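You operate a simulated robot arm through the tools that you are given. There is no shell and no other tool. Be economical: measure what you need, move in short steps, check, and stop when the job is done.

You are at the controls of a simulated two-armed robot. One attempt, no reset.

Task
Give the orange sneaker the ticket's UV minutes, then air the silver box.
Fine: lamp out first, then vent till the display reads CLEAR before opening; sneaker on the mat, lid and vent shut. Set down upright: what you pick out. Where these are worked on the way, their far stop is far enough and under half their travel is too little: lid of the silver box.
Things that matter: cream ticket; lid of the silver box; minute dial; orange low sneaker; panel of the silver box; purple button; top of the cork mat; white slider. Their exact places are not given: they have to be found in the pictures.

It is judged by the outcome, as a careful person would: the job done as asked, and still so three seconds after it is handed in. It fails if anything else is knocked over, pushed out of place, dropped, spilled or broken. Lids that push on must go on centred and level and be pressed home; caps that screw on are set level and turned clockwise until they are tight.

Robot
Two 7-joint arms with two-finger parallel grippers on one trunk, on a base that drives. Base frame: it is fixed to the floor where the robot stands at the start and does not move with it; the origin is under the middle of the robot, x ahead of it, y to its left, z up. Readings come in mm, rad, newtons and seconds.
The left shoulder is at the start at [60, 144, 926], the right one opposite. With the tool pointing down near the work surface each hand reaches from about 320 to 740 mm from the robot's upright axis, wherever it stands, measured 20 degrees to its own side. Places, roughly: cream ticket [750, -1000, 1000]; lid of the silver box [600, 300, 1000]; minute dial [500, 200, 900]; panel of the silver box [500, 300, 900]; purple button [500, 300, 900]; top of the cork mat [600, -1000, 800]; white slider [500, 500, 900]. Payload 1.57 kg a hand.
Tool frame (each hand has its own): the origin (TCP) lies between the finger pads and is the grasp point; the fingertips stand 30 mm ahead of it; z points along the fingers, y is the line along which they close. The gripper opens to 110 mm. The fingers are 24 mm wide and 12 mm thick; the gripper's body (48 by 112 mm) begins 78 mm behind the TCP.
Orientation is told as [roll, pitch, yaw] about the base's x, y, z axes, in that order, counted from this pose: with the fingers straight down and closing along the base's y, the tool's x points along the base's -x, its y along +y and its z along -z.

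Tools
- The arms move only by the tool play_rows. It takes "left_deltas", "right_deltas" or both (then of equal length, played together; a hand with none holds still); each is a list of rows, each a list of 7 numbers: the turn, a rotation vector about the tool's x, y, z in units of 8 degrees (1.0 is 8 degrees), then the shift along the tool's x, y, z in units of 20 mm (1.0 is 20 mm), then the gripper command, from -1 (fully open) to 1 (shut), values between in proportion. In form: [[ax, ay, az, dx, dy, dz, fingers], ...]. A call has 1 to 8 rows; each row shifts and turns the commanded pose from where the row before left it, along the tool's axes as they then stand. A call with a number of a shift or a turn outside -1 to 1 is refused whole. Each row takes 0.2 s and may step no farther than 50 mm and 0.15 rad from the row before; otherwise, or with a gripper value out of range, the whole call is refused. A pose out of reach is approached as far as the arm can. The call stops where the force on the tool passes 60 N (or 10 N more than at its start, if that is more) or the arm is blocked; 0.2 s more then pass. Each finger travels about 45 mm/s and halts on what it meets, pressing with about 34 N; the grip force reading is that of the motor and also rises with nothing between the fingers. The clock runs only during rows and for 0.2 s after the last one: add rows that do not move to give the fingers time. It gives the time, the measured TCP pose, the force on the tool (base axes), the opening and the grip force at its end, in the units of the frame above (readings bear some noise), with the torque about the TCP (base axes, N m) and any sound that the robot's microphone picked up.
- Cameras (640 x 400 px; columns grow to the right, rows downward): "scene" is now at [48.4, -22.3, 1545]; the picture's right is [-0.27, -0.96, 0.00], its down [-0.67, 0.19, -0.72] and it looks along [0.69, -0.19, -0.70] (base axes); focal length 225 px, centre (320, 200). "left" rides on the left gripper at [70, -16, -141] in its tool frame; the picture's right is [0.23, 0.97, 0.00], its down [-0.86, 0.20, -0.48] and it looks along [-0.47, 0.11, 0.88] (tool axes); focal length 222 px, centre (320, 200). "right" rides on the right gripper at [70, 16, -141] in its tool frame; the picture's right is [-0.23, 0.97, 0.00], its down [-0.86, -0.20, -0.48] and it looks along [-0.47, -0.11, 0.88] (tool axes); focal length 222 px, centre (320, 200).
- snapshot(camera): a new picture of that camera. The clock stands still meanwhile.
- move_column(by): slides the trunk up (or, below 0, down) by that many mm; the arms and the scene camera ride with it, the base frame stays. It gives what a move gives, with no picture.
- base_move(legs): drives the robot by 1 to 6 legs, each [ahead, left, turn to the left] in mm, mm and rad, along the robot's own axes; the way and the turn of a leg run together, so that a leg with both is an arc; at most 1500 mm and 3.142 rad a leg. The arms and the cameras ride along, it lands a little off, and it stops where it bumps. It gives what a move gives.
- head_to(pan, tilt): turns the head with the scene camera to pan (to the left, within 1.501 rad either way) and tilt (down, from -0.506 to 1.204), counted from straight ahead of the robot. It gives what a move gives.
- probe_pixels(camera, pixels): for up to 12 pixels [column, row] of the newest picture of that camera ("zoom" is the newest enlarged one), the place [x, y, z] in the base frame of the surface seen there, good to about 2 mm. The clock stands still meanwhile.
- close_up(camera, box): a new picture of the part [left, top, right, bottom] of that camera's present view, enlarged. The clock stands still meanwhile.
- sign_off(): hands the job in; it is judged then, once.

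Keep the steps short. Do not move on a guess: measure, check each grasp and each placing, and mend mistakes. In all there are 80 turns and 58 pictures (those below and enlarged ones count). Leave the grippers open and the arms clear of the work at the hand-in unless told otherwise, and finish with a single line.

The tools are called as a command line: name --argument value ..., lists and objects as JSON in quotes. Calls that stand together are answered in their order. play_rows: Moves the arms, as the interface text tells. Its arguments: {"type":"object","properties":{"left_deltas":{"type":"array","items":{"type":"array","items":{"type":"number"}}},"right_deltas":{"type":"array","items":{"type":"array","items":{"type":"number"}}}},"required":[]} The other tools are called the same way: move_column (by) slides the trunk up or down; base_move (legs) drives the base; head_to (pan, tilt) turns the head that bears the scene camera; snapshot (camera) takes a picture; probe_pixels (camera, pixels) gives the place of the surface under pixels of a picture; close_up (camera, box) takes an enlarged picture of a part of a camera's view; sign_off () hands the job in.

At the start:

```text
clock: 0.0
left_position: [367.0, 354.7, 999.8]
left_orientation: [-0.001, 0.0, 0.0]
left_ft_force: [-0.3, -0.4, 0.2]
left_wrist_torque: [0.01, 0.0, -0.02]
left_grip_width: 110.1
left_grasp_force: 0.2
right_position: [390.3, -2.9, 999.0]
right_orientation: [-0.001, 0.001, -0.001]
right_ft_force: [0.2, 0.0, 0.6]
right_wrist_torque: [0.0, -0.01, 0.01]
right_grip_width: 110.0
right_grasp_force: 0.1
trunk travel left (down, up): [-525.0, 65.0]
robot x, y, heading: [-0.6, -0.5, 0.001]
head pan, tilt: [-0.274, 0.771]
```

scene: 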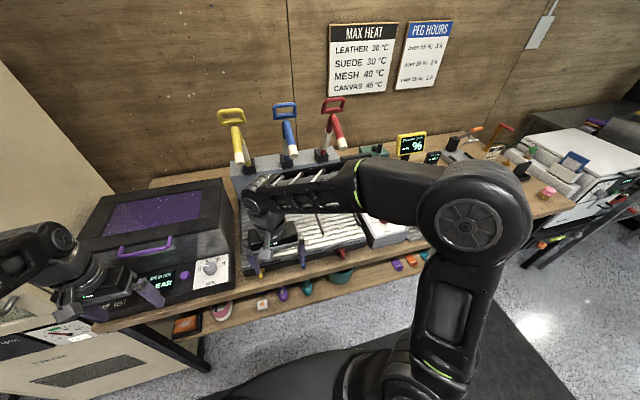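
right: 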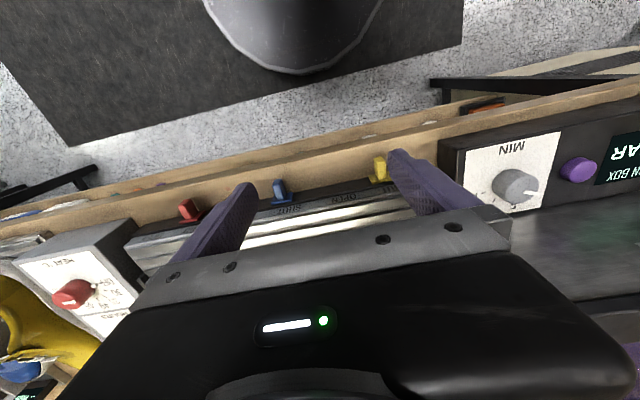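
left: 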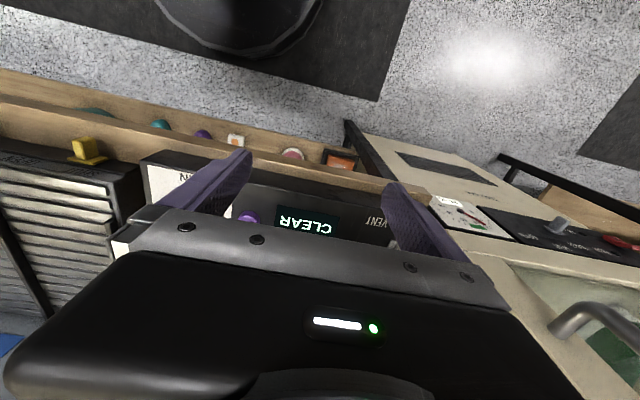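

I see a dark box with a purple window at the left, with its panel (CLEAR display, purple button, dial). I'll look at it enlarged and then turn the head right toward the ticket and mat.

close_up --camera "scene" --box '[60, 160, 260, 340]'

head_to --pan -0.95 --tilt 0.6

snapshot --camera "scene"

```text
2.22 times, centred on (160, 250) of scene
```

zoom: 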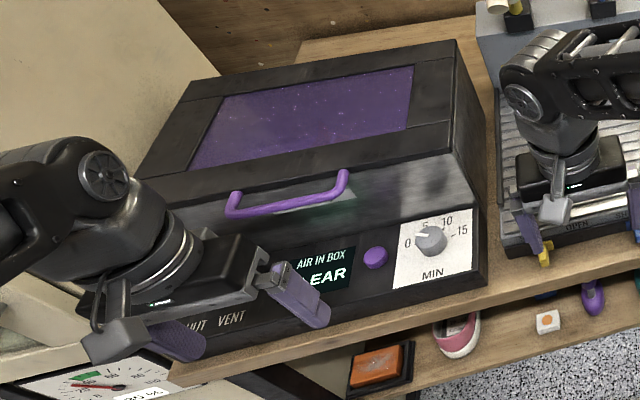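

```text
clock: 1.1
left_position: [366.6, 354.3, 1000.3]
left_orientation: [0.0, 0.0, 0.0]
left_ft_force: [0.2, -0.6, 0.2]
left_wrist_torque: [-0.02, 0.04, 0.0]
left_grip_width: 110.1
left_grasp_force: 0.1
right_position: [389.0, -2.8, 999.5]
right_orientation: [-0.002, -0.001, 0.0]
right_ft_force: [0.3, -0.4, -0.8]
right_wrist_torque: [-0.03, 0.01, 0.0]
right_grip_width: 109.7
right_grasp_force: 0.2
trunk travel left (down, up): [-525.0, 65.0]
robot x, y, heading: [2.0, 3.3, -0.004]
head pan, tilt: [-0.949, 0.6]
```

```text
53 pictures are left
```

scene: 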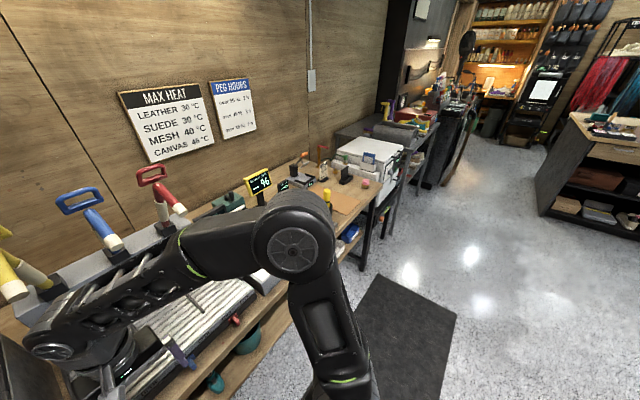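

I see what looks like a mat area and small items around (330,185). Enlarging and probing.

close_up --camera "scene" --box '[230, 120, 430, 245]'

probe_pixels --camera "scene" --pixels '[[345, 200], [372, 160], [390, 130], [303, 160], [322, 152], [340, 172]]'

```text
3.20 times, centred on (330, 182) of scene
```

zoom: 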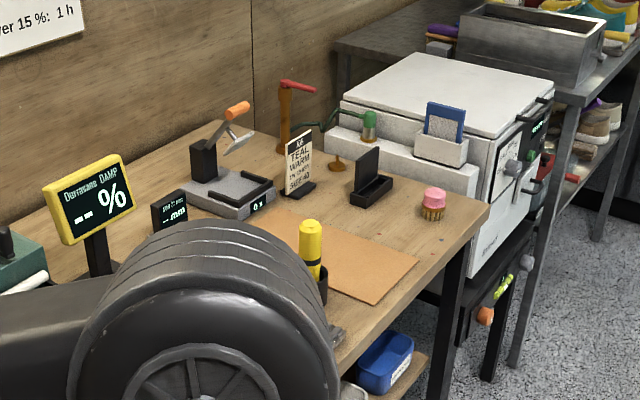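

```text
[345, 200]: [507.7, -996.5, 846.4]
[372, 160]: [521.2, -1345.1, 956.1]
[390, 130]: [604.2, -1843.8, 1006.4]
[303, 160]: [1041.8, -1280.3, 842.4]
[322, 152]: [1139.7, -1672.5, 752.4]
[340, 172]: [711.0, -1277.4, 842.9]
```

The cork sheet is near (345,200). The cream tag stands at zoom (298,165), i.e. scene (323,171). I'll enlarge it.

close_up --camera "scene" --box '[307, 155, 339, 187]'

probe_pixels --camera "scene" --pixels '[[323, 171], [322, 180], [303, 187], [360, 202], [347, 214], [325, 188], [342, 193], [308, 185]]'

```text
12.50 times, centred on (323, 171) of scene
```

zoom: 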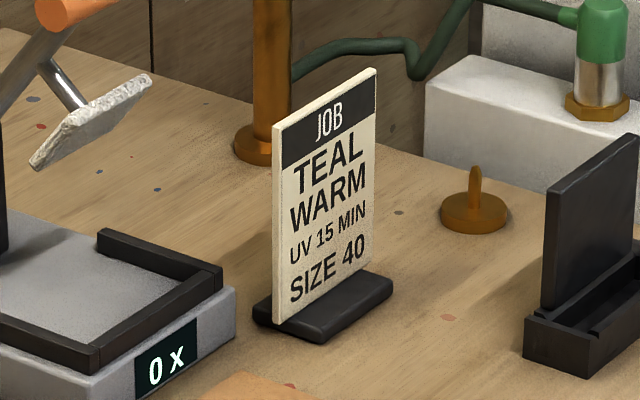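

```text
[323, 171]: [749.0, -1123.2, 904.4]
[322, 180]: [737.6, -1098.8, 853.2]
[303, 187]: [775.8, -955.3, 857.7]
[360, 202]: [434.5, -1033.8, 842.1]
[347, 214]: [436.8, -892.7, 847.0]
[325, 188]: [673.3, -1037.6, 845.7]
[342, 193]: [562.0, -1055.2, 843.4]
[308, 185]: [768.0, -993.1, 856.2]
```

The ticket says UV 15 MIN. Now look at the box: move the head toward it.

head_to --pan 0.5 --tilt 0.75

snapshot --camera "scene"

```text
clock: 2.6
left_position: [366.2, 355.4, 1001.3]
left_orientation: [0.001, -0.002, 0.002]
left_ft_force: [-0.5, 0.2, 0.7]
left_wrist_torque: [-0.02, 0.0, 0.0]
left_grip_width: 109.7
left_grasp_force: 0.0
right_position: [390.7, -1.9, 1000.1]
right_orientation: [0.0, 0.001, -0.001]
right_ft_force: [0.0, -0.1, -0.2]
right_wrist_torque: [-0.04, 0.0, 0.03]
right_grip_width: 109.9
right_grasp_force: 0.0
trunk travel left (down, up): [-525.0, 65.0]
robot x, y, heading: [-0.4, 2.0, -0.001]
head pan, tilt: [0.499, 0.75]
```

```text
50 pictures are left
```

scene: 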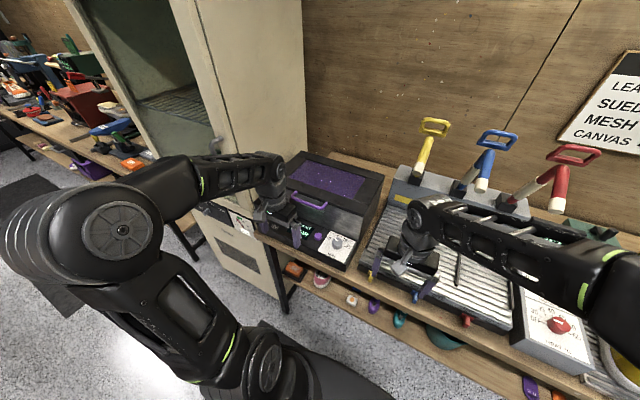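

close_up --camera "scene" --box '[230, 140, 400, 290]'

probe_pixels --camera "scene" --pixels '[[318, 236], [338, 242], [310, 204], [300, 197], [326, 205], [378, 185], [362, 213], [300, 158], [340, 270], [345, 250], [330, 180], [347, 205]]'

```text
2.67 times, centred on (315, 215) of scene
```

zoom: 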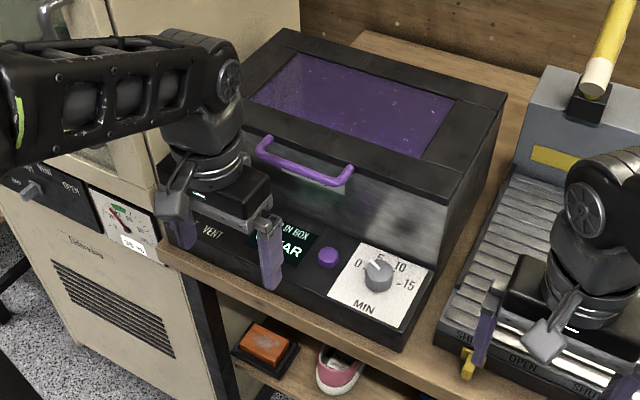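

```text
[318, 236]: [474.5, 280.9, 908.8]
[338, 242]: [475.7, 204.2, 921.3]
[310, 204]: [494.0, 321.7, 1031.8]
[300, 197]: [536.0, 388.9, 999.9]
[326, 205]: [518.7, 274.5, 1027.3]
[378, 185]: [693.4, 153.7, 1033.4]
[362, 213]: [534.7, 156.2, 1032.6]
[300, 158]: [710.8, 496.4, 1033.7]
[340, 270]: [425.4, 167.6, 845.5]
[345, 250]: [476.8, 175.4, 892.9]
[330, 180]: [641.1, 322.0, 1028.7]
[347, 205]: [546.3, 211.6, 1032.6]
```

Panel is nearly vertical at x≈477, button near y≈275, dial y≈204. Fingers should point forward for these, so I back the robot up 250 mm for room and look again.

base_move --legs '[[-250, 0, 0]]'

play_rows --left_deltas '[[0, -1, 0, 0, 0, 0, 0], [0, -1, 0, 0, 0, 0, 0.5], [0, -1, 0, 0, 0, 0, 1], [0, -1, 0, 0, 0, 0, 1], [0, -1, 0, 0, 0, 0, 1], [0, -1, 0, 0, 0, 0, 1], [0, -1, 0, 0, 0, 0, 1], [0, -1, 0, 0, 0, 0, 1]]'

snapshot --camera "scene"

snapshot --camera "left"

```text
clock: 4.4
left_position: [116.1, 355.6, 1000.8]
left_orientation: [0.0, 0.0, -0.002]
left_ft_force: [0.4, -0.8, 1.0]
left_wrist_torque: [0.02, -0.04, 0.01]
left_grip_width: 109.6
left_grasp_force: 0.0
right_position: [140.1, -2.9, 1000.5]
right_orientation: [0.002, 0.0, 0.0]
right_ft_force: [0.2, -0.2, 0.5]
right_wrist_torque: [0.0, 0.0, 0.01]
right_grip_width: 109.8
right_grasp_force: 0.0
trunk travel left (down, up): [-525.0, 65.0]
robot x, y, heading: [-252.5, 1.2, -0.004]
head pan, tilt: [0.499, 0.75]
```

```text
clock: 6.2
left_position: [159.7, 410.4, 1025.0]
left_orientation: [0.0, -1.119, -0.001]
left_ft_force: [-0.4, -0.2, -0.4]
left_wrist_torque: [0.01, 0.02, 0.02]
left_grip_width: 0.1
left_grasp_force: 21.4
left hand out of reach, approached as far as the arm can: row 5, 6, 7, 8
right_position: [138.6, -2.6, 999.8]
right_orientation: [0.0, -0.002, 0.0]
right_ft_force: [0.3, 0.1, -0.7]
right_wrist_torque: [0.01, 0.01, -0.02]
right_grip_width: 109.9
right_grasp_force: 0.0
trunk travel left (down, up): [-525.0, 65.0]
robot x, y, heading: [-248.4, -2.7, -0.001]
head pan, tilt: [0.499, 0.75]
```

```text
48 pictures are left
```

scene: 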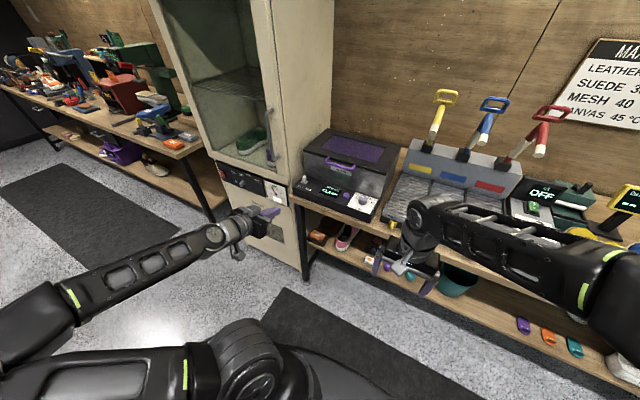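

```text
47 pictures are left
```

left: 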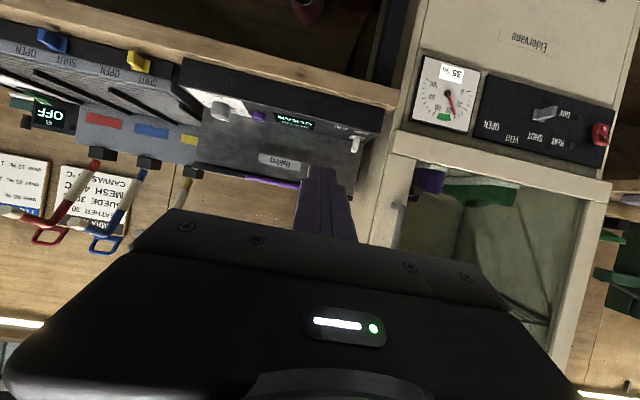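

Clear view now. Zoom on the box from the scene camera.

close_up --camera "scene" --box '[280, 120, 410, 225]'

probe_pixels --camera "zoom" --pixels '[[104, 303], [116, 295], [394, 400], [337, 369], [246, 215], [342, 245], [480, 220], [140, 20]]'

```text
3.81 times, centred on (345, 172) of scene
```

zoom: 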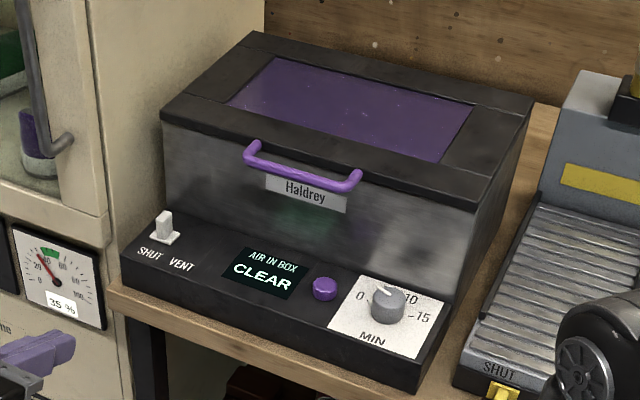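

```text
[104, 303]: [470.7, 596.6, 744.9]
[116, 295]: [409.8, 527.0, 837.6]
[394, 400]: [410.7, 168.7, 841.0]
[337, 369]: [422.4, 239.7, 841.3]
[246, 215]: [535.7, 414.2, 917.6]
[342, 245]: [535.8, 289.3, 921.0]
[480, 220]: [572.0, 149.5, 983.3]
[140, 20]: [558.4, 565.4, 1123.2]
```

The panel is a sloped console ahead of the box (front face at x≈535). I probe its surfaces.

probe_pixels --camera "zoom" --pixels '[[165, 222], [162, 238], [180, 250], [145, 250], [324, 288], [309, 303], [395, 297], [380, 318], [378, 292], [340, 320], [425, 330], [410, 350]]'

probe_pixels --camera "zoom" --pixels '[[253, 152], [300, 170], [352, 182], [205, 130], [400, 190], [280, 255], [270, 300], [240, 288], [440, 300], [160, 290], [490, 190], [380, 365]]'

close_up --camera "scene" --box '[340, 185, 376, 215]'

```text
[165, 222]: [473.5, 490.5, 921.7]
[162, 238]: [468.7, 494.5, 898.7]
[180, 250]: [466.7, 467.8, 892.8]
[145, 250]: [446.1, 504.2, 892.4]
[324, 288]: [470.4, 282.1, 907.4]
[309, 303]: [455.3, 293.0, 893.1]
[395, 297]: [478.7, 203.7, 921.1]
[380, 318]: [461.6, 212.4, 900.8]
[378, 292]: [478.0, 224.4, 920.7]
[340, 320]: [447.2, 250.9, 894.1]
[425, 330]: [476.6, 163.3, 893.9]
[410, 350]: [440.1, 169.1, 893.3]
```

```text
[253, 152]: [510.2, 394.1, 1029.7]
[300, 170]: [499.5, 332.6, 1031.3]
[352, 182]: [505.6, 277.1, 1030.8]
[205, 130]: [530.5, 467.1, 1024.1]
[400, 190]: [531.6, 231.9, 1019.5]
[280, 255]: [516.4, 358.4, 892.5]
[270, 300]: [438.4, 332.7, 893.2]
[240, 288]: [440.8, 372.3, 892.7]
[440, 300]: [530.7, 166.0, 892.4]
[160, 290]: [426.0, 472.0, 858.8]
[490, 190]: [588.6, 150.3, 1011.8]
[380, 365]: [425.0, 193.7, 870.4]
```

```text
13.33 times, centred on (358, 200) of scene
```

zoom: 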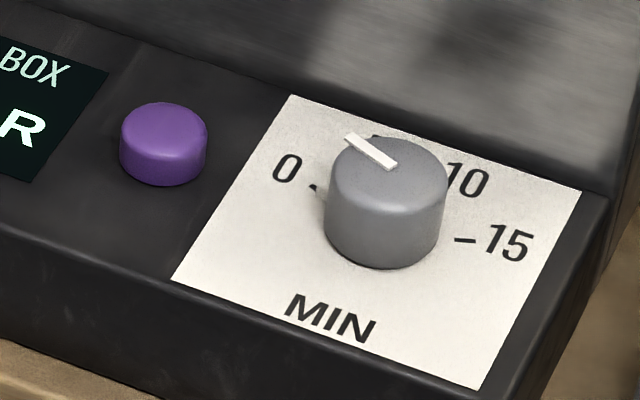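

The console top is horizontal at z≈893, so tool-down works. Measure the dial geometry.

probe_pixels --camera "zoom" --pixels '[[349, 137], [393, 164], [340, 165], [388, 142], [443, 172], [395, 175], [314, 188], [465, 240], [375, 137], [164, 118], [386, 265], [330, 220]]'

```text
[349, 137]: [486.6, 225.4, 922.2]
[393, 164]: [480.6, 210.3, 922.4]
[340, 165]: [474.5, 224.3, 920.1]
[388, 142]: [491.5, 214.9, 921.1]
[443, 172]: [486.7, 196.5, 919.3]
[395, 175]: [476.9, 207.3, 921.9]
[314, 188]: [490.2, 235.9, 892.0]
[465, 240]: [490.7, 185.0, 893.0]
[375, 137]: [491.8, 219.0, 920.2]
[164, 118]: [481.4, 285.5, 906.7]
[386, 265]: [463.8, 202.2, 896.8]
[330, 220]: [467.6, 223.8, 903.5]
```

Dial: centre ≈ (477,210), pointer at 0; 15 is about 120° clockwise. I restore the left tool to straight down, partly open it, raise the right hand, and drive back in, slightly to the left.

play_rows --left_deltas '[[0, 1, 0, 0, 0, 0, 1], [0, 1, 0, 0, 0, 0, 1], [0, 1, 0, 0, 0, 0, 0.5], [0, 1, 0, 0, 0, 0, 0], [0, 1, 0, 0, 0, 0, 0], [0, 1, 0, 0, 0, 0, 0], [0, 1, 0, 0, 0, 0, 0], [0, 1, 0, 0, 0, 0, 0]]' --right_deltas '[[0, 0, 0, 0, 0, -1, 0], [0, 0, 0, 0, 0, -1, 0], [0, 0, 0, 0, 0, -1, 0], [0, 0, 0, 0, 0, -1, 0], [0, 0, 0, 0, 0, -1, 0], [0, 0, 0, 0, 0, 0, 0], [0, 0, 0, 0, 0, 0, 0], [0, 0, 0, 0, 0, 0, 0]]'

base_move --legs '[[0, 80, 0], [240, 0, 0]]'

```text
clock: 8.0
left_position: [159.3, 411.5, 1024.4]
left_orientation: [0.0, 0.002, -0.001]
left_ft_force: [-0.5, 0.1, 0.0]
left_wrist_torque: [0.02, 0.02, 0.01]
left_grip_width: 55.1
left_grasp_force: 0.1
right_position: [139.1, -4.4, 1100.8]
right_orientation: [0.002, 0.001, -0.001]
right_ft_force: [-0.1, 0.9, 0.1]
right_wrist_torque: [-0.02, 0.01, 0.0]
right_grip_width: 55.1
right_grasp_force: 0.0
trunk travel left (down, up): [-525.0, 65.0]
robot x, y, heading: [-245.6, 0.1, 0.0]
head pan, tilt: [0.499, 0.75]
```

```text
clock: 10.5
left_position: [401.6, 492.3, 1022.6]
left_orientation: [-0.001, 0.0, 0.002]
left_ft_force: [0.5, -0.8, 0.5]
left_wrist_torque: [0.03, 0.05, 0.0]
left_grip_width: 55.1
left_grasp_force: 0.1
right_position: [383.1, 78.1, 1100.6]
right_orientation: [0.001, 0.0, -0.001]
right_ft_force: [0.1, 0.5, -0.1]
right_wrist_torque: [0.02, 0.0, 0.01]
right_grip_width: 55.1
right_grasp_force: 0.0
trunk travel left (down, up): [-525.0, 65.0]
robot x, y, heading: [-8.1, 84.0, -0.001]
head pan, tilt: [0.499, 0.75]
```

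Moving the left hand above the dial, at first along y at x≈400 (clear of the handle).

play_rows --left_deltas '[[0, 0, 0, 0, -1, 0, -0.1], [0, 0, 0, 0, -1, 0, -0.1], [0, 0, 0, 0, -1, 0, -0.1], [0, 0, 0, 0, -1, 0, -0.1], [0, 0, 0, 0, -1, 0, -0.1], [0, 0, 0, 0, -1, 0, -0.1], [0, 0, 0, 0, -1, 0, -0.1], [0, 0, 0, 0, -1, 0, -0.1]]'

play_rows --left_deltas '[[0, 0, 0, 0, -1, 0, -0.1], [0, 0, 0, 0, -1, 0, -0.1], [0, 0, 0, 0, -1, 0, -0.1], [0, 0, 0, 0, -1, 0, -0.1], [0, 0, 0, 0, -1, 0, -0.1], [0, 0, 0, 0, -1, 0, -0.1], [0, 0, 0, -1, 0, 0, -0.1], [0, 0, 0, -1, 0, 0, -0.1]]'

snapshot --camera "left"

```text
clock: 12.3
left_position: [400.7, 330.6, 1024.9]
left_orientation: [0.0, 0.002, -0.001]
left_ft_force: [0.6, 0.5, -0.6]
left_wrist_torque: [-0.02, -0.03, 0.0]
left_grip_width: 60.4
left_grasp_force: 0.0
right_position: [382.2, 77.2, 1101.4]
right_orientation: [0.0, 0.0, 0.0]
right_ft_force: [-0.9, 0.1, -0.8]
right_wrist_torque: [-0.03, 0.01, 0.01]
right_grip_width: 54.7
right_grasp_force: 0.2
trunk travel left (down, up): [-525.0, 65.0]
robot x, y, heading: [-5.5, 81.5, -0.0]
head pan, tilt: [0.499, 0.75]
```

```text
clock: 14.1
left_position: [442.3, 211.1, 1026.9]
left_orientation: [-0.001, 0.003, -0.001]
left_ft_force: [0.2, -0.9, 0.7]
left_wrist_torque: [0.03, 0.0, -0.03]
left_grip_width: 60.4
left_grasp_force: 0.0
right_position: [381.6, 77.4, 1100.0]
right_orientation: [0.0, 0.002, 0.002]
right_ft_force: [0.1, 0.5, 0.7]
right_wrist_torque: [-0.01, -0.03, -0.04]
right_grip_width: 55.0
right_grasp_force: 0.2
trunk travel left (down, up): [-525.0, 65.0]
robot x, y, heading: [-7.3, 80.5, -0.001]
head pan, tilt: [0.499, 0.75]
```

```text
44 pictures are left
```

left: 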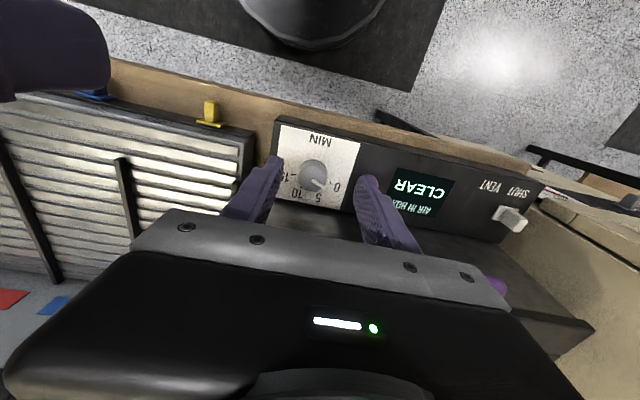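

I get a good view of the dial at (313,173); enlarge and probe.

close_up --camera "left" --box '[264, 120, 364, 214]'

probe_pixels --camera "left" --pixels '[[313, 171], [320, 186], [301, 169], [325, 171], [313, 160], [332, 187], [293, 176]]'

```text
4.26 times, centred on (314, 167) of left
```

zoom: 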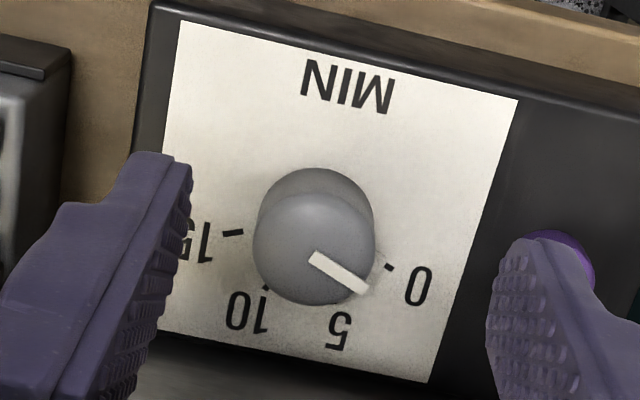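

```text
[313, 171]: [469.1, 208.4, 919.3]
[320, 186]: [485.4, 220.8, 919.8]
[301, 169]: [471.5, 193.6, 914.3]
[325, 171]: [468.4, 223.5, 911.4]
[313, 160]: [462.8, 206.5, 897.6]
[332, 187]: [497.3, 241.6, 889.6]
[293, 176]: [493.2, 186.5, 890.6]
```

Dial centre ≈ (479,210), 45°/5 min, so 135° clockwise is needed. The hand's body is limited by the lid, so I'll use three 45° strokes. Position over it, yaw +22.5°, descend.

play_rows --left_deltas '[[0, 0, 0, -0.92, 0, 0, -0.1], [0, 0, 0, -0.92, -0.05, 0, -0.1], [0, 0, -0.94, 0, 0, 0, -0.1], [0, 0, -0.94, 0, 0, 1, -0.1], [0, 0, -0.93, 0, 0, 1, -0.1], [0, 0, 0, 0, 0, 1, -0.1], [0, 0, 0, 0, 0, 1, -0.1], [0, 0, 0, 0, 0, 0.75, -0.1]]'

snapshot --camera "left"

```text
clock: 15.9
left_position: [476.4, 212.4, 929.1]
left_orientation: [-0.002, 0.001, 0.393]
left_ft_force: [-0.3, 0.1, -0.1]
left_wrist_torque: [0.0, -0.01, -0.02]
left_grip_width: 60.5
left_grasp_force: 0.1
right_position: [382.3, 77.5, 1100.7]
right_orientation: [0.0, 0.001, 0.001]
right_ft_force: [0.0, -0.2, 0.0]
right_wrist_torque: [0.01, -0.01, -0.04]
right_grip_width: 54.8
right_grasp_force: 0.1
trunk travel left (down, up): [-525.0, 65.0]
robot x, y, heading: [-5.6, 80.3, 0.002]
head pan, tilt: [0.499, 0.75]
```

```text
42 pictures are left
```

left: 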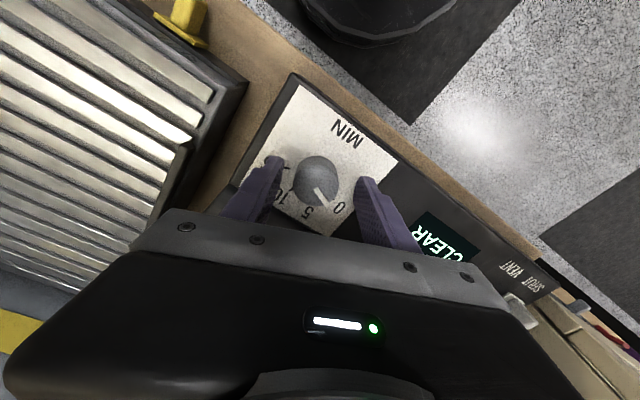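

Fingers straddle the dial well. Close, turn 45° clockwise and read.

play_rows --left_deltas '[[0, 0, 0, 0, 0, 0, 1], [0, 0, 0, 0, 0, 0, 1], [0, 0, 0.94, 0, 0, 0, 1], [0, 0, 0.94, 0, 0, 0, 1], [0, 0, 0.94, 0, 0, 0, 1], [0, 0, 0.94, 0, 0, 0, 1], [0, 0, 0.94, 0, 0, 0, 1], [0, 0, 0.93, 0, 0, 0, 1]]'

close_up --camera "left" --box '[220, 80, 460, 230]'

```text
clock: 17.7
left_position: [477.6, 210.1, 930.5]
left_orientation: [0.001, 0.001, -0.396]
left_ft_force: [1.7, -8.1, -0.5]
left_wrist_torque: [-0.4, -0.03, 0.0]
left_grip_width: 34.8
left_grasp_force: 42.1
right_position: [382.1, 78.2, 1099.5]
right_orientation: [0.001, 0.0, 0.0]
right_ft_force: [0.3, 0.4, 0.6]
right_wrist_torque: [0.01, -0.02, 0.01]
right_grip_width: 54.9
right_grasp_force: 0.0
trunk travel left (down, up): [-525.0, 65.0]
robot x, y, heading: [-3.1, 82.0, -0.003]
head pan, tilt: [0.499, 0.75]
```

```text
2.67 times, centred on (340, 155) of left
```

zoom: 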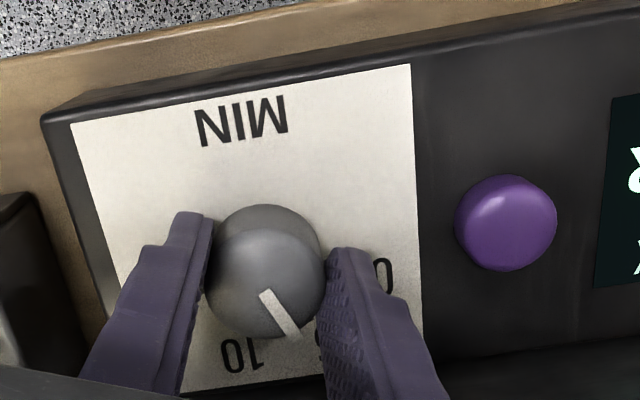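

The pointer now reads 5 — turning works. Release and swing back, then a second stroke.

play_rows --left_deltas '[[0, 0, 0, 0, 0, 0, -0.1], [0, 0, 0, 0, 0, 0, -0.1], [0, 0, -0.94, 0, 0, 0, -0.1], [0, 0, -0.94, 0, 0, 0, -0.1], [0, 0, -0.94, 0, 0, 0, -0.1], [0, 0, -0.94, 0, 0, 0, -0.1], [0, 0, -0.94, 0, 0, 0, -0.1], [0, 0, -0.93, 0, 0, 0, -0.1]]'

play_rows --left_deltas '[[0, 0, 0, 0, 0, 0, 1], [0, 0, 0, 0, 0, 0, 1], [0, 0, 0.94, 0, 0, 0, 1], [0, 0, 0.94, 0, 0, 0, 1], [0, 0, 0.94, 0, 0, 0, 1], [0, 0, 0.94, 0, 0, 0, 1], [0, 0, 0.94, 0, 0, 0, 1], [0, 0, 0.93, 0, 0, 0, 1]]'

play_rows --left_deltas '[[0, 0, 0, 0, 0, 0, -0.1], [0, 0, 0, 0, 0, 0, -0.1], [0, 0, -0.94, 0, 0, 0, -0.1], [0, 0, -0.94, 0, 0, 0, -0.1], [0, 0, -0.94, 0, 0, 0, -0.1], [0, 0, -0.94, 0, 0, 0, -0.1], [0, 0, -0.94, 0, 0, 0, -0.1], [0, 0, -0.93, 0, 0, 0, -0.1]]'

close_up --camera "left" --box '[220, 80, 460, 230]'

```text
clock: 19.5
left_position: [477.5, 211.7, 930.0]
left_orientation: [0.001, 0.0, 0.395]
left_ft_force: [-0.3, 0.5, 0.3]
left_wrist_torque: [0.0, -0.03, 0.03]
left_grip_width: 60.5
left_grasp_force: 0.0
right_position: [382.6, 77.5, 1099.5]
right_orientation: [-0.001, 0.0, 0.001]
right_ft_force: [0.2, 0.3, -0.2]
right_wrist_torque: [0.02, 0.0, 0.02]
right_grip_width: 55.0
right_grasp_force: 0.1
trunk travel left (down, up): [-525.0, 65.0]
robot x, y, heading: [-4.3, 81.0, 0.0]
head pan, tilt: [0.499, 0.75]
```

```text
clock: 21.3
left_position: [477.0, 210.9, 929.9]
left_orientation: [-0.001, 0.004, -0.398]
left_ft_force: [3.2, -3.8, -3.5]
left_wrist_torque: [-0.25, -0.72, 0.0]
left_grip_width: 34.9
left_grasp_force: 42.0
right_position: [383.0, 78.4, 1099.7]
right_orientation: [-0.001, 0.0, 0.001]
right_ft_force: [0.2, 0.4, -1.1]
right_wrist_torque: [-0.05, 0.0, -0.03]
right_grip_width: 55.0
right_grasp_force: 0.0
trunk travel left (down, up): [-525.0, 65.0]
robot x, y, heading: [-6.4, 79.0, -0.0]
head pan, tilt: [0.499, 0.75]
```

```text
clock: 23.1
left_position: [478.0, 211.3, 930.3]
left_orientation: [0.0, -0.001, 0.397]
left_ft_force: [0.8, 0.4, 0.5]
left_wrist_torque: [-0.01, -0.03, -0.01]
left_grip_width: 60.5
left_grasp_force: 0.1
right_position: [381.8, 78.3, 1101.0]
right_orientation: [0.0, 0.001, -0.001]
right_ft_force: [0.2, -0.1, 0.6]
right_wrist_torque: [-0.01, -0.02, -0.02]
right_grip_width: 55.0
right_grasp_force: 0.1
trunk travel left (down, up): [-525.0, 65.0]
robot x, y, heading: [-8.7, 84.5, 0.001]
head pan, tilt: [0.499, 0.75]
```

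```text
2.67 times, centred on (340, 155) of left
```

zoom: 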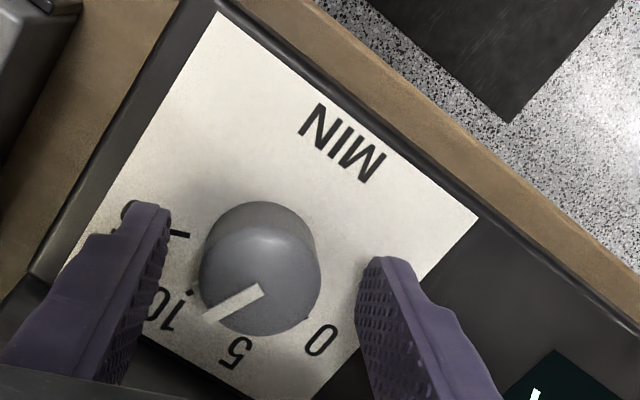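

It reads about 10. Third stroke of 45°, then release and look.

play_rows --left_deltas '[[0, 0, 0, 0, 0, 0, 1], [0, 0, 0, 0, 0, 0, 1], [0, 0, 0.94, 0, 0, 0, 1], [0, 0, 0.94, 0, 0, 0, 1], [0, 0, 0.94, 0, 0, 0, 1], [0, 0, 0.94, 0, 0, 0, 1], [0, 0, 0.94, 0, 0, 0, 1], [0, 0, 0.93, 0, 0, 0, 1]]'

play_rows --left_deltas '[[0, 0, 0, 0, 0, 0, -0.1], [0, 0, 0, 0, 0, 0, -0.1], [0, 0, 0, 0, 0, -1, -0.1], [0, 0, 0, 0, 0, -1, -0.1], [0, 0, -0.94, 0, 0, -1, -0.1], [0, 0, -0.94, 0, 0, -1, -0.1], [0, 0, -0.93, 0, 0, -1, -0.1]]'

close_up --camera "left" --box '[220, 80, 460, 230]'

```text
clock: 24.9
left_position: [477.5, 210.8, 930.8]
left_orientation: [-0.002, 0.0, -0.391]
left_ft_force: [4.9, -5.9, 3.9]
left_wrist_torque: [-0.23, 0.2, 1.04]
left_grip_width: 35.1
left_grasp_force: 41.9
right_position: [382.4, 77.7, 1100.2]
right_orientation: [0.0, -0.001, -0.001]
right_ft_force: [-0.2, 0.5, 0.2]
right_wrist_torque: [0.01, -0.02, -0.05]
right_grip_width: 55.0
right_grasp_force: 0.1
trunk travel left (down, up): [-525.0, 65.0]
robot x, y, heading: [-11.7, 80.7, -0.001]
head pan, tilt: [0.499, 0.75]
```

```text
clock: 26.5
left_position: [478.0, 211.0, 1028.0]
left_orientation: [0.0, 0.001, 0.0]
left_ft_force: [1.3, 0.8, 0.3]
left_wrist_torque: [0.01, 0.01, -0.02]
left_grip_width: 60.4
left_grasp_force: 0.1
right_position: [382.3, 77.6, 1100.3]
right_orientation: [-0.001, 0.0, 0.001]
right_ft_force: [-0.1, -0.3, -0.1]
right_wrist_torque: [0.02, 0.0, 0.02]
right_grip_width: 55.2
right_grasp_force: 0.0
trunk travel left (down, up): [-525.0, 65.0]
robot x, y, heading: [-5.1, 78.2, 0.002]
head pan, tilt: [0.499, 0.75]
```

```text
2.67 times, centred on (340, 155) of left
```

zoom: 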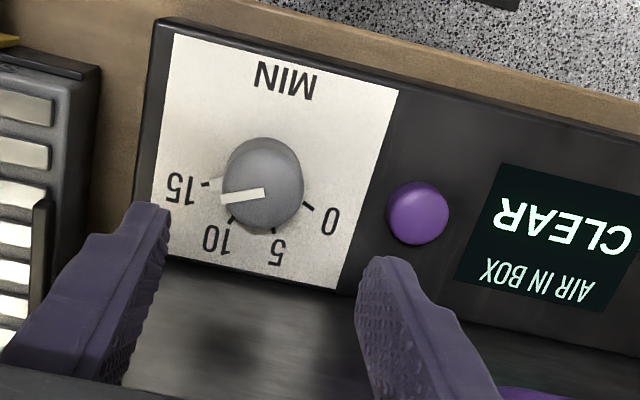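

The dial's pointer aligns with the 15 tick (and it met a stop torque). Probe the button now.

probe_pixels --camera "zoom" --pixels '[[420, 205], [400, 205], [438, 205], [420, 190], [420, 225]]'

```text
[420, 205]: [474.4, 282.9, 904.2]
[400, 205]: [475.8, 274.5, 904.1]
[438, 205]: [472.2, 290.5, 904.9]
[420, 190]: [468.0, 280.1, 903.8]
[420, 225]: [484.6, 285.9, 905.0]
```

Button centre ≈ (476,283,906). The handle overhead is close, so I tilt the hand back 20°, close the fingers and go above the button.

play_rows --left_deltas '[[0, 0, 0, 1, 0, 0, 0.5], [0, -0.83, 0, 0, 0, 0, 1], [0, -0.83, 0, 0, 0.9, 0, 1], [0, -0.84, 0, 0, 0.9, 0, 1], [0, 0, 0, 0, 0.9, 0, 1], [0, 0, 0, 0, 0.9, 0, 1], [0, 0, 0, 0.29, 0, 1, 1], [0, 0, 0, 0.29, 0, 1, 1]]'

snapshot --camera "left"

```text
clock: 28.3
left_position: [459.8, 283.1, 986.4]
left_orientation: [0.001, -0.348, 0.001]
left_ft_force: [0.0, 0.7, -0.6]
left_wrist_torque: [0.04, -0.03, 0.04]
left_grip_width: 0.3
left_grasp_force: 21.5
right_position: [382.2, 78.7, 1100.5]
right_orientation: [-0.001, 0.0, 0.0]
right_ft_force: [0.6, -0.4, -0.2]
right_wrist_torque: [-0.01, 0.03, 0.03]
right_grip_width: 54.8
right_grasp_force: 0.0
trunk travel left (down, up): [-525.0, 65.0]
robot x, y, heading: [-4.8, 81.9, 0.001]
head pan, tilt: [0.499, 0.75]
```

```text
38 pictures are left
```

left: 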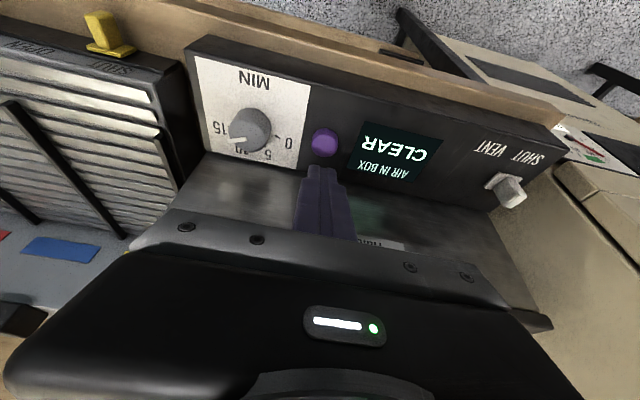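

Aligned with the button. Lower and press gently.

play_rows --left_deltas '[[0, 0, 0, 0.02, 0, 1, 1], [0, 0, 0, 0.02, 0, 1, 1], [0, 0, 0, 0.04, 0, 0.14, 1], [0, 0, 0, 0.04, 0, 0.12, 1], [0, 0, 0, 0.04, 0, 0.1, 1], [0, 0, 0, 0.04, 0, 0.1, 1]]'

snapshot --camera "left"

```text
clock: 29.7
left_position: [474.2, 283.2, 939.6]
left_orientation: [0.001, -0.348, 0.001]
left_ft_force: [0.5, 0.3, -1.4]
left_wrist_torque: [0.01, -0.02, -0.02]
left_grip_width: 0.1
left_grasp_force: 21.8
right_position: [381.6, 78.6, 1100.3]
right_orientation: [-0.001, 0.0, 0.0]
right_ft_force: [-0.2, -0.4, 0.7]
right_wrist_torque: [0.0, 0.01, -0.04]
right_grip_width: 55.1
right_grasp_force: 0.1
trunk travel left (down, up): [-525.0, 65.0]
robot x, y, heading: [-4.8, 82.2, -0.004]
head pan, tilt: [0.499, 0.75]
```

```text
37 pictures are left
```

left: 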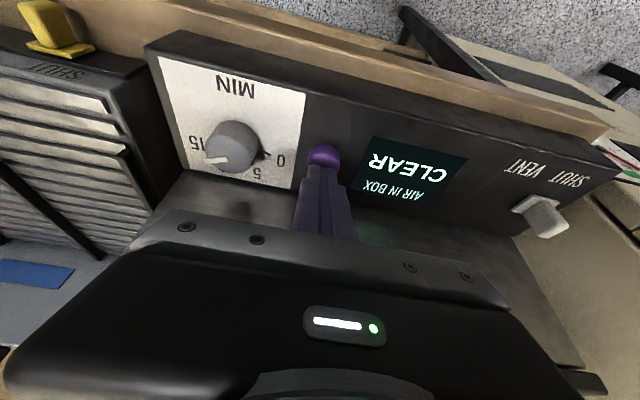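

Not in contact yet (no force). Continue downward in 2 mm steps.

play_rows --left_deltas '[[0, 0, 0, 0.04, 0, 0.1, 1], [0, 0, 0, 0.04, 0, 0.1, 1], [0, 0, 0, 0.04, 0, 0.1, 1]]'

play_rows --left_deltas '[[0, 0, 0, 0.04, 0, 0.1, 1], [0, 0, 0, 0.04, 0, 0.1, 1]]'

snapshot --camera "left"

```text
clock: 30.5
left_position: [472.7, 283.3, 934.0]
left_orientation: [-0.001, -0.349, -0.002]
left_ft_force: [0.5, 0.4, 0.6]
left_wrist_torque: [-0.01, 0.0, 0.0]
left_grip_width: 0.0
left_grasp_force: 21.4
right_position: [382.3, 78.5, 1100.2]
right_orientation: [0.0, 0.001, 0.0]
right_ft_force: [0.1, 0.2, -0.4]
right_wrist_torque: [0.02, -0.04, 0.02]
right_grip_width: 55.0
right_grasp_force: 0.1
trunk travel left (down, up): [-525.0, 65.0]
robot x, y, heading: [-10.2, 83.4, -0.003]
head pan, tilt: [0.499, 0.75]
```

```text
clock: 31.1
left_position: [473.3, 283.3, 930.7]
left_orientation: [0.0, -0.348, 0.0]
left_ft_force: [0.4, 0.5, 2.1]
left_wrist_torque: [0.0, 0.02, 0.01]
left_grip_width: 0.1
left_grasp_force: 21.1
right_position: [381.5, 78.5, 1099.8]
right_orientation: [0.001, -0.001, 0.0]
right_ft_force: [0.0, 0.6, 0.6]
right_wrist_torque: [0.01, -0.01, 0.0]
right_grip_width: 55.1
right_grasp_force: 0.1
trunk travel left (down, up): [-525.0, 65.0]
robot x, y, heading: [-5.1, 80.8, -0.002]
head pan, tilt: [0.499, 0.75]
heard: click
```

```text
36 pictures are left
```

left: 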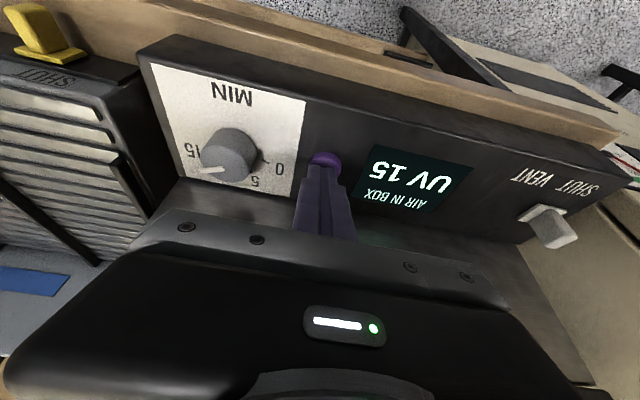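

UV 15 shows: the lamp is on. Lift off and move toward the slider with the same tilt while waiting.

play_rows --left_deltas '[[0, 0, 0, -0.34, 0, -0.94, 1], [0, 0, 0, -0.34, 0, -0.94, 1], [0, 0, 0, -0.34, 0, -0.94, 1], [0, 0, 0, 0, 1, 0, 1], [0, 0, 0, 0, 1, 0, 0.5], [0, 0, 0, 0, 1, 0, 0], [0, 0, 0, 0, 1, 0, 0], [0, 0, 0, 0, 1, 0, 0]]'

play_rows --left_deltas '[[0, 0, 0, 0, 1, 0, 0], [0, 0, 0, 0, 1, 0, 0], [0, 0, 0, 0, 1, 0, 0], [0, 0, 0, 0, 1, 0, 0], [0, 0, 0, 0, 1, 0, 0], [0, 0, 0, 0, 0, 0, 0], [0, 0, 0, 0, 0, 0, 0], [0, 0, 0, 0, 0, 0, 0]]'

snapshot --camera "left"

```text
clock: 32.9
left_position: [472.9, 384.7, 989.8]
left_orientation: [-0.001, -0.35, -0.001]
left_ft_force: [0.3, 0.6, -1.1]
left_wrist_torque: [0.0, 0.03, -0.01]
left_grip_width: 55.0
left_grasp_force: 0.0
right_position: [383.3, 78.8, 1099.8]
right_orientation: [0.0, 0.0, 0.001]
right_ft_force: [0.2, 0.0, 0.5]
right_wrist_torque: [0.0, -0.03, 0.0]
right_grip_width: 55.1
right_grasp_force: 0.1
trunk travel left (down, up): [-525.0, 65.0]
robot x, y, heading: [-8.4, 78.4, -0.001]
head pan, tilt: [0.499, 0.75]
```

```text
clock: 34.7
left_position: [474.5, 482.4, 989.7]
left_orientation: [0.001, -0.35, -0.001]
left_ft_force: [0.1, 0.8, 0.5]
left_wrist_torque: [0.01, 0.01, 0.02]
left_grip_width: 55.0
left_grasp_force: 0.0
right_position: [382.0, 78.0, 1100.7]
right_orientation: [0.001, -0.001, -0.001]
right_ft_force: [0.4, -0.6, -0.4]
right_wrist_torque: [0.03, 0.01, 0.0]
right_grip_width: 54.9
right_grasp_force: 0.0
trunk travel left (down, up): [-525.0, 65.0]
robot x, y, heading: [-10.8, 81.0, 0.005]
head pan, tilt: [0.499, 0.75]
```

```text
35 pictures are left
```

left: 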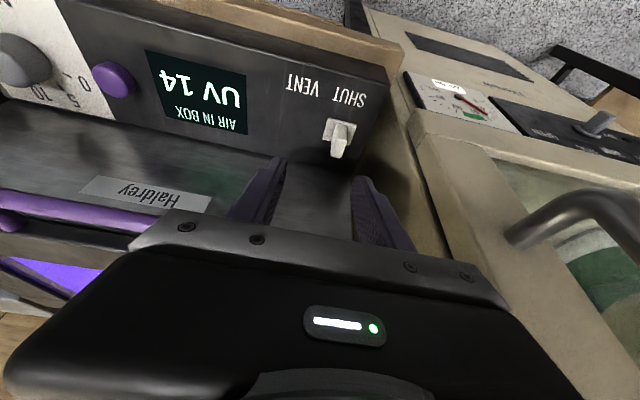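

UV 14: it counts down. Meanwhile measure the slider.

close_up --camera "left" --box '[240, 50, 400, 180]'

probe_pixels --camera "left" --pixels '[[340, 128], [339, 140], [338, 155], [330, 133], [350, 133], [300, 84], [349, 98], [330, 152]]'

```text
3.08 times, centred on (320, 115) of left
```

zoom: 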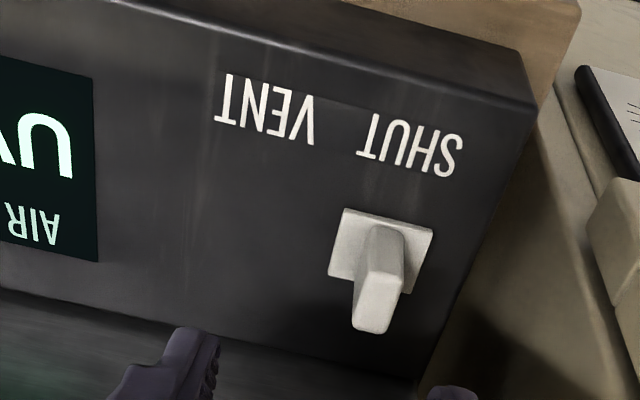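

```text
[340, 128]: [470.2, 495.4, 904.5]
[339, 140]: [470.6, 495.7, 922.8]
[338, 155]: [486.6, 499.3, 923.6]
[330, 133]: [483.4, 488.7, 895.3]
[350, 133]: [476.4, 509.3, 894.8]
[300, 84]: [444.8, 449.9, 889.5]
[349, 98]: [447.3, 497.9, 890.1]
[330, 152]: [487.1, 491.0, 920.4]
```

probe_pixels --camera "left" --pixels '[[425, 125], [420, 160], [515, 240], [560, 205], [445, 230], [470, 160], [400, 100], [430, 105]]'

play_rows --left_deltas '[[0, 0, 0, 0, 0.33, 0, 0.2], [0, 0, 0, 0, 0.32, 0, 0.2]]'

```text
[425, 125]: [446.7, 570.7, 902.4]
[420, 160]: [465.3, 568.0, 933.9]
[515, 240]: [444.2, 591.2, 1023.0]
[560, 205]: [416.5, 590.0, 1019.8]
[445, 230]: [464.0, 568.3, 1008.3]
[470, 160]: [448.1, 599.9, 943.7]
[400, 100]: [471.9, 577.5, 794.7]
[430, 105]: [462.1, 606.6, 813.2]
```

```text
clock: 35.3
left_position: [473.5, 496.8, 989.8]
left_orientation: [-0.001, -0.348, -0.001]
left_ft_force: [0.8, -0.5, -0.4]
left_wrist_torque: [-0.01, 0.0, -0.02]
left_grip_width: 44.2
left_grasp_force: 0.2
right_position: [382.6, 78.7, 1100.5]
right_orientation: [0.0, 0.0, 0.001]
right_ft_force: [0.9, -0.3, -0.4]
right_wrist_torque: [0.02, -0.03, -0.02]
right_grip_width: 55.1
right_grasp_force: 0.0
trunk travel left (down, up): [-525.0, 65.0]
robot x, y, heading: [-7.6, 81.1, -0.005]
head pan, tilt: [0.499, 0.75]
```

Cabinet side is at y≈568, leaving ~15 mm for the hand. Descend around the slider without touching, then wait.

play_rows --left_deltas '[[0, 0, 0, 0.4, 0, 0.87, 0.2], [0, 0, 0, 0.4, 0, 0.87, 0.2], [0, 0, 0, 0.4, 0, 0.86, 0.2], [0, 0, 0, 0, 0, 0, 0.2], [0, 0, 0, 0, 0, 0, 0.2], [0, 0, 0, 0, 0, 0, 0.2], [0, 0, 0, 0, 0, 0, 0.2], [0, 0, 0, 0, 0, 0, 0.2]]'

play_rows --left_deltas '[[0, 0, 0, 0, 0, 0, 0.2], [0, 0, 0, 0, 0, 0, 0.2], [0, 0, 0, 0, 0, 0, 0.2], [0, 0, 0, 0, 0, 0, 0.2], [0, 0, 0, 0, 0, 0, 0.2], [0, 0, 0, 0, 0, 0, 0.2], [0, 0, 0, 0, 0, 0, 0.2], [0, 0, 0, 0, 0, 0, 0.2]]'

play_rows --left_deltas '[[0, 0, 0, 0, 0, 0, 0.2], [0, 0, 0, 0, 0, 0, 0.2], [0, 0, 0, 0, 0, 0, 0.2], [0, 0, 0, 0, 0, 0, 0.2], [0, 0, 0, 0, 0, 0, 0.2], [0, 0, 0, 0, 0, 0, 0.2], [0, 0, 0, 0, 0, 0, 0.2], [0, 0, 0, 0, 0, 0, 0.2]]'

play_rows --left_deltas '[[0, 0, 0, 0, 0, 0, 0.2], [0, 0, 0, 0, 0, 0, 0.2], [0, 0, 0, 0, 0, 0, 0.2], [0, 0, 0, 0, 0, 0, 0.2], [0, 0, 0, 0, 0, 0, 0.2], [0, 0, 0, 0, 0, 0, 0.2], [0, 0, 0, 0, 0, 0, 0.2], [0, 0, 0, 0, 0, 0, 0.2]]'

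snapshot --camera "left"

```text
clock: 37.1
left_position: [468.9, 497.4, 935.0]
left_orientation: [0.001, -0.349, -0.003]
left_ft_force: [0.6, -0.7, 0.1]
left_wrist_torque: [0.0, 0.0, 0.01]
left_grip_width: 43.8
left_grasp_force: 0.0
right_position: [382.5, 78.2, 1100.7]
right_orientation: [0.0, 0.001, 0.0]
right_ft_force: [0.7, 0.5, 1.0]
right_wrist_torque: [-0.04, 0.02, 0.0]
right_grip_width: 54.7
right_grasp_force: 0.0
trunk travel left (down, up): [-525.0, 65.0]
robot x, y, heading: [-4.3, 82.3, 0.001]
head pan, tilt: [0.499, 0.75]
```

```text
clock: 38.9
left_position: [469.5, 495.5, 932.5]
left_orientation: [0.001, -0.348, -0.003]
left_ft_force: [-0.2, -0.4, 0.1]
left_wrist_torque: [0.01, 0.02, 0.01]
left_grip_width: 44.1
left_grasp_force: 0.0
right_position: [382.0, 78.5, 1100.4]
right_orientation: [0.001, 0.001, 0.001]
right_ft_force: [0.5, 0.4, 0.3]
right_wrist_torque: [0.01, 0.02, -0.04]
right_grip_width: 54.9
right_grasp_force: 0.1
trunk travel left (down, up): [-525.0, 65.0]
robot x, y, heading: [-5.4, 80.1, 0.002]
head pan, tilt: [0.499, 0.75]
```

```text
clock: 40.7
left_position: [468.8, 496.2, 932.9]
left_orientation: [-0.002, -0.35, -0.001]
left_ft_force: [0.2, -0.6, -0.1]
left_wrist_torque: [-0.01, -0.01, 0.01]
left_grip_width: 44.1
left_grasp_force: 0.1
right_position: [382.6, 77.5, 1100.1]
right_orientation: [0.0, 0.001, 0.0]
right_ft_force: [1.2, -0.4, 0.2]
right_wrist_torque: [0.04, -0.03, 0.02]
right_grip_width: 55.1
right_grasp_force: 0.0
trunk travel left (down, up): [-525.0, 65.0]
robot x, y, heading: [-5.7, 83.1, 0.002]
head pan, tilt: [0.499, 0.75]
```

```text
clock: 42.5
left_position: [469.4, 496.9, 933.5]
left_orientation: [-0.001, -0.349, 0.0]
left_ft_force: [0.4, -0.7, 0.3]
left_wrist_torque: [0.01, -0.03, -0.03]
left_grip_width: 44.0
left_grasp_force: 0.0
right_position: [381.8, 76.9, 1099.6]
right_orientation: [0.001, 0.0, -0.001]
right_ft_force: [0.4, -0.1, 0.0]
right_wrist_torque: [0.0, -0.01, 0.02]
right_grip_width: 55.1
right_grasp_force: 0.1
trunk travel left (down, up): [-525.0, 65.0]
robot x, y, heading: [-8.5, 81.0, -0.0]
head pan, tilt: [0.499, 0.75]
```

```text
33 pictures are left
```

left: 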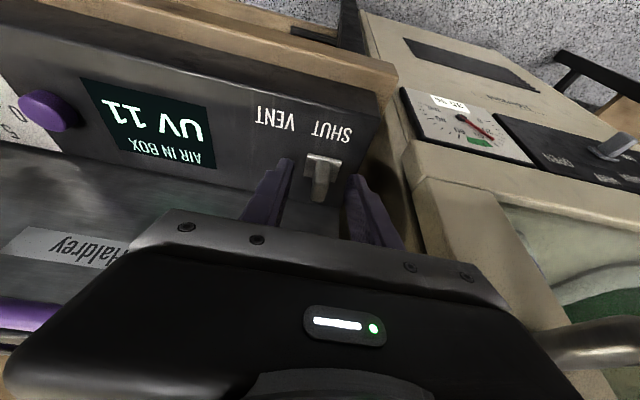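

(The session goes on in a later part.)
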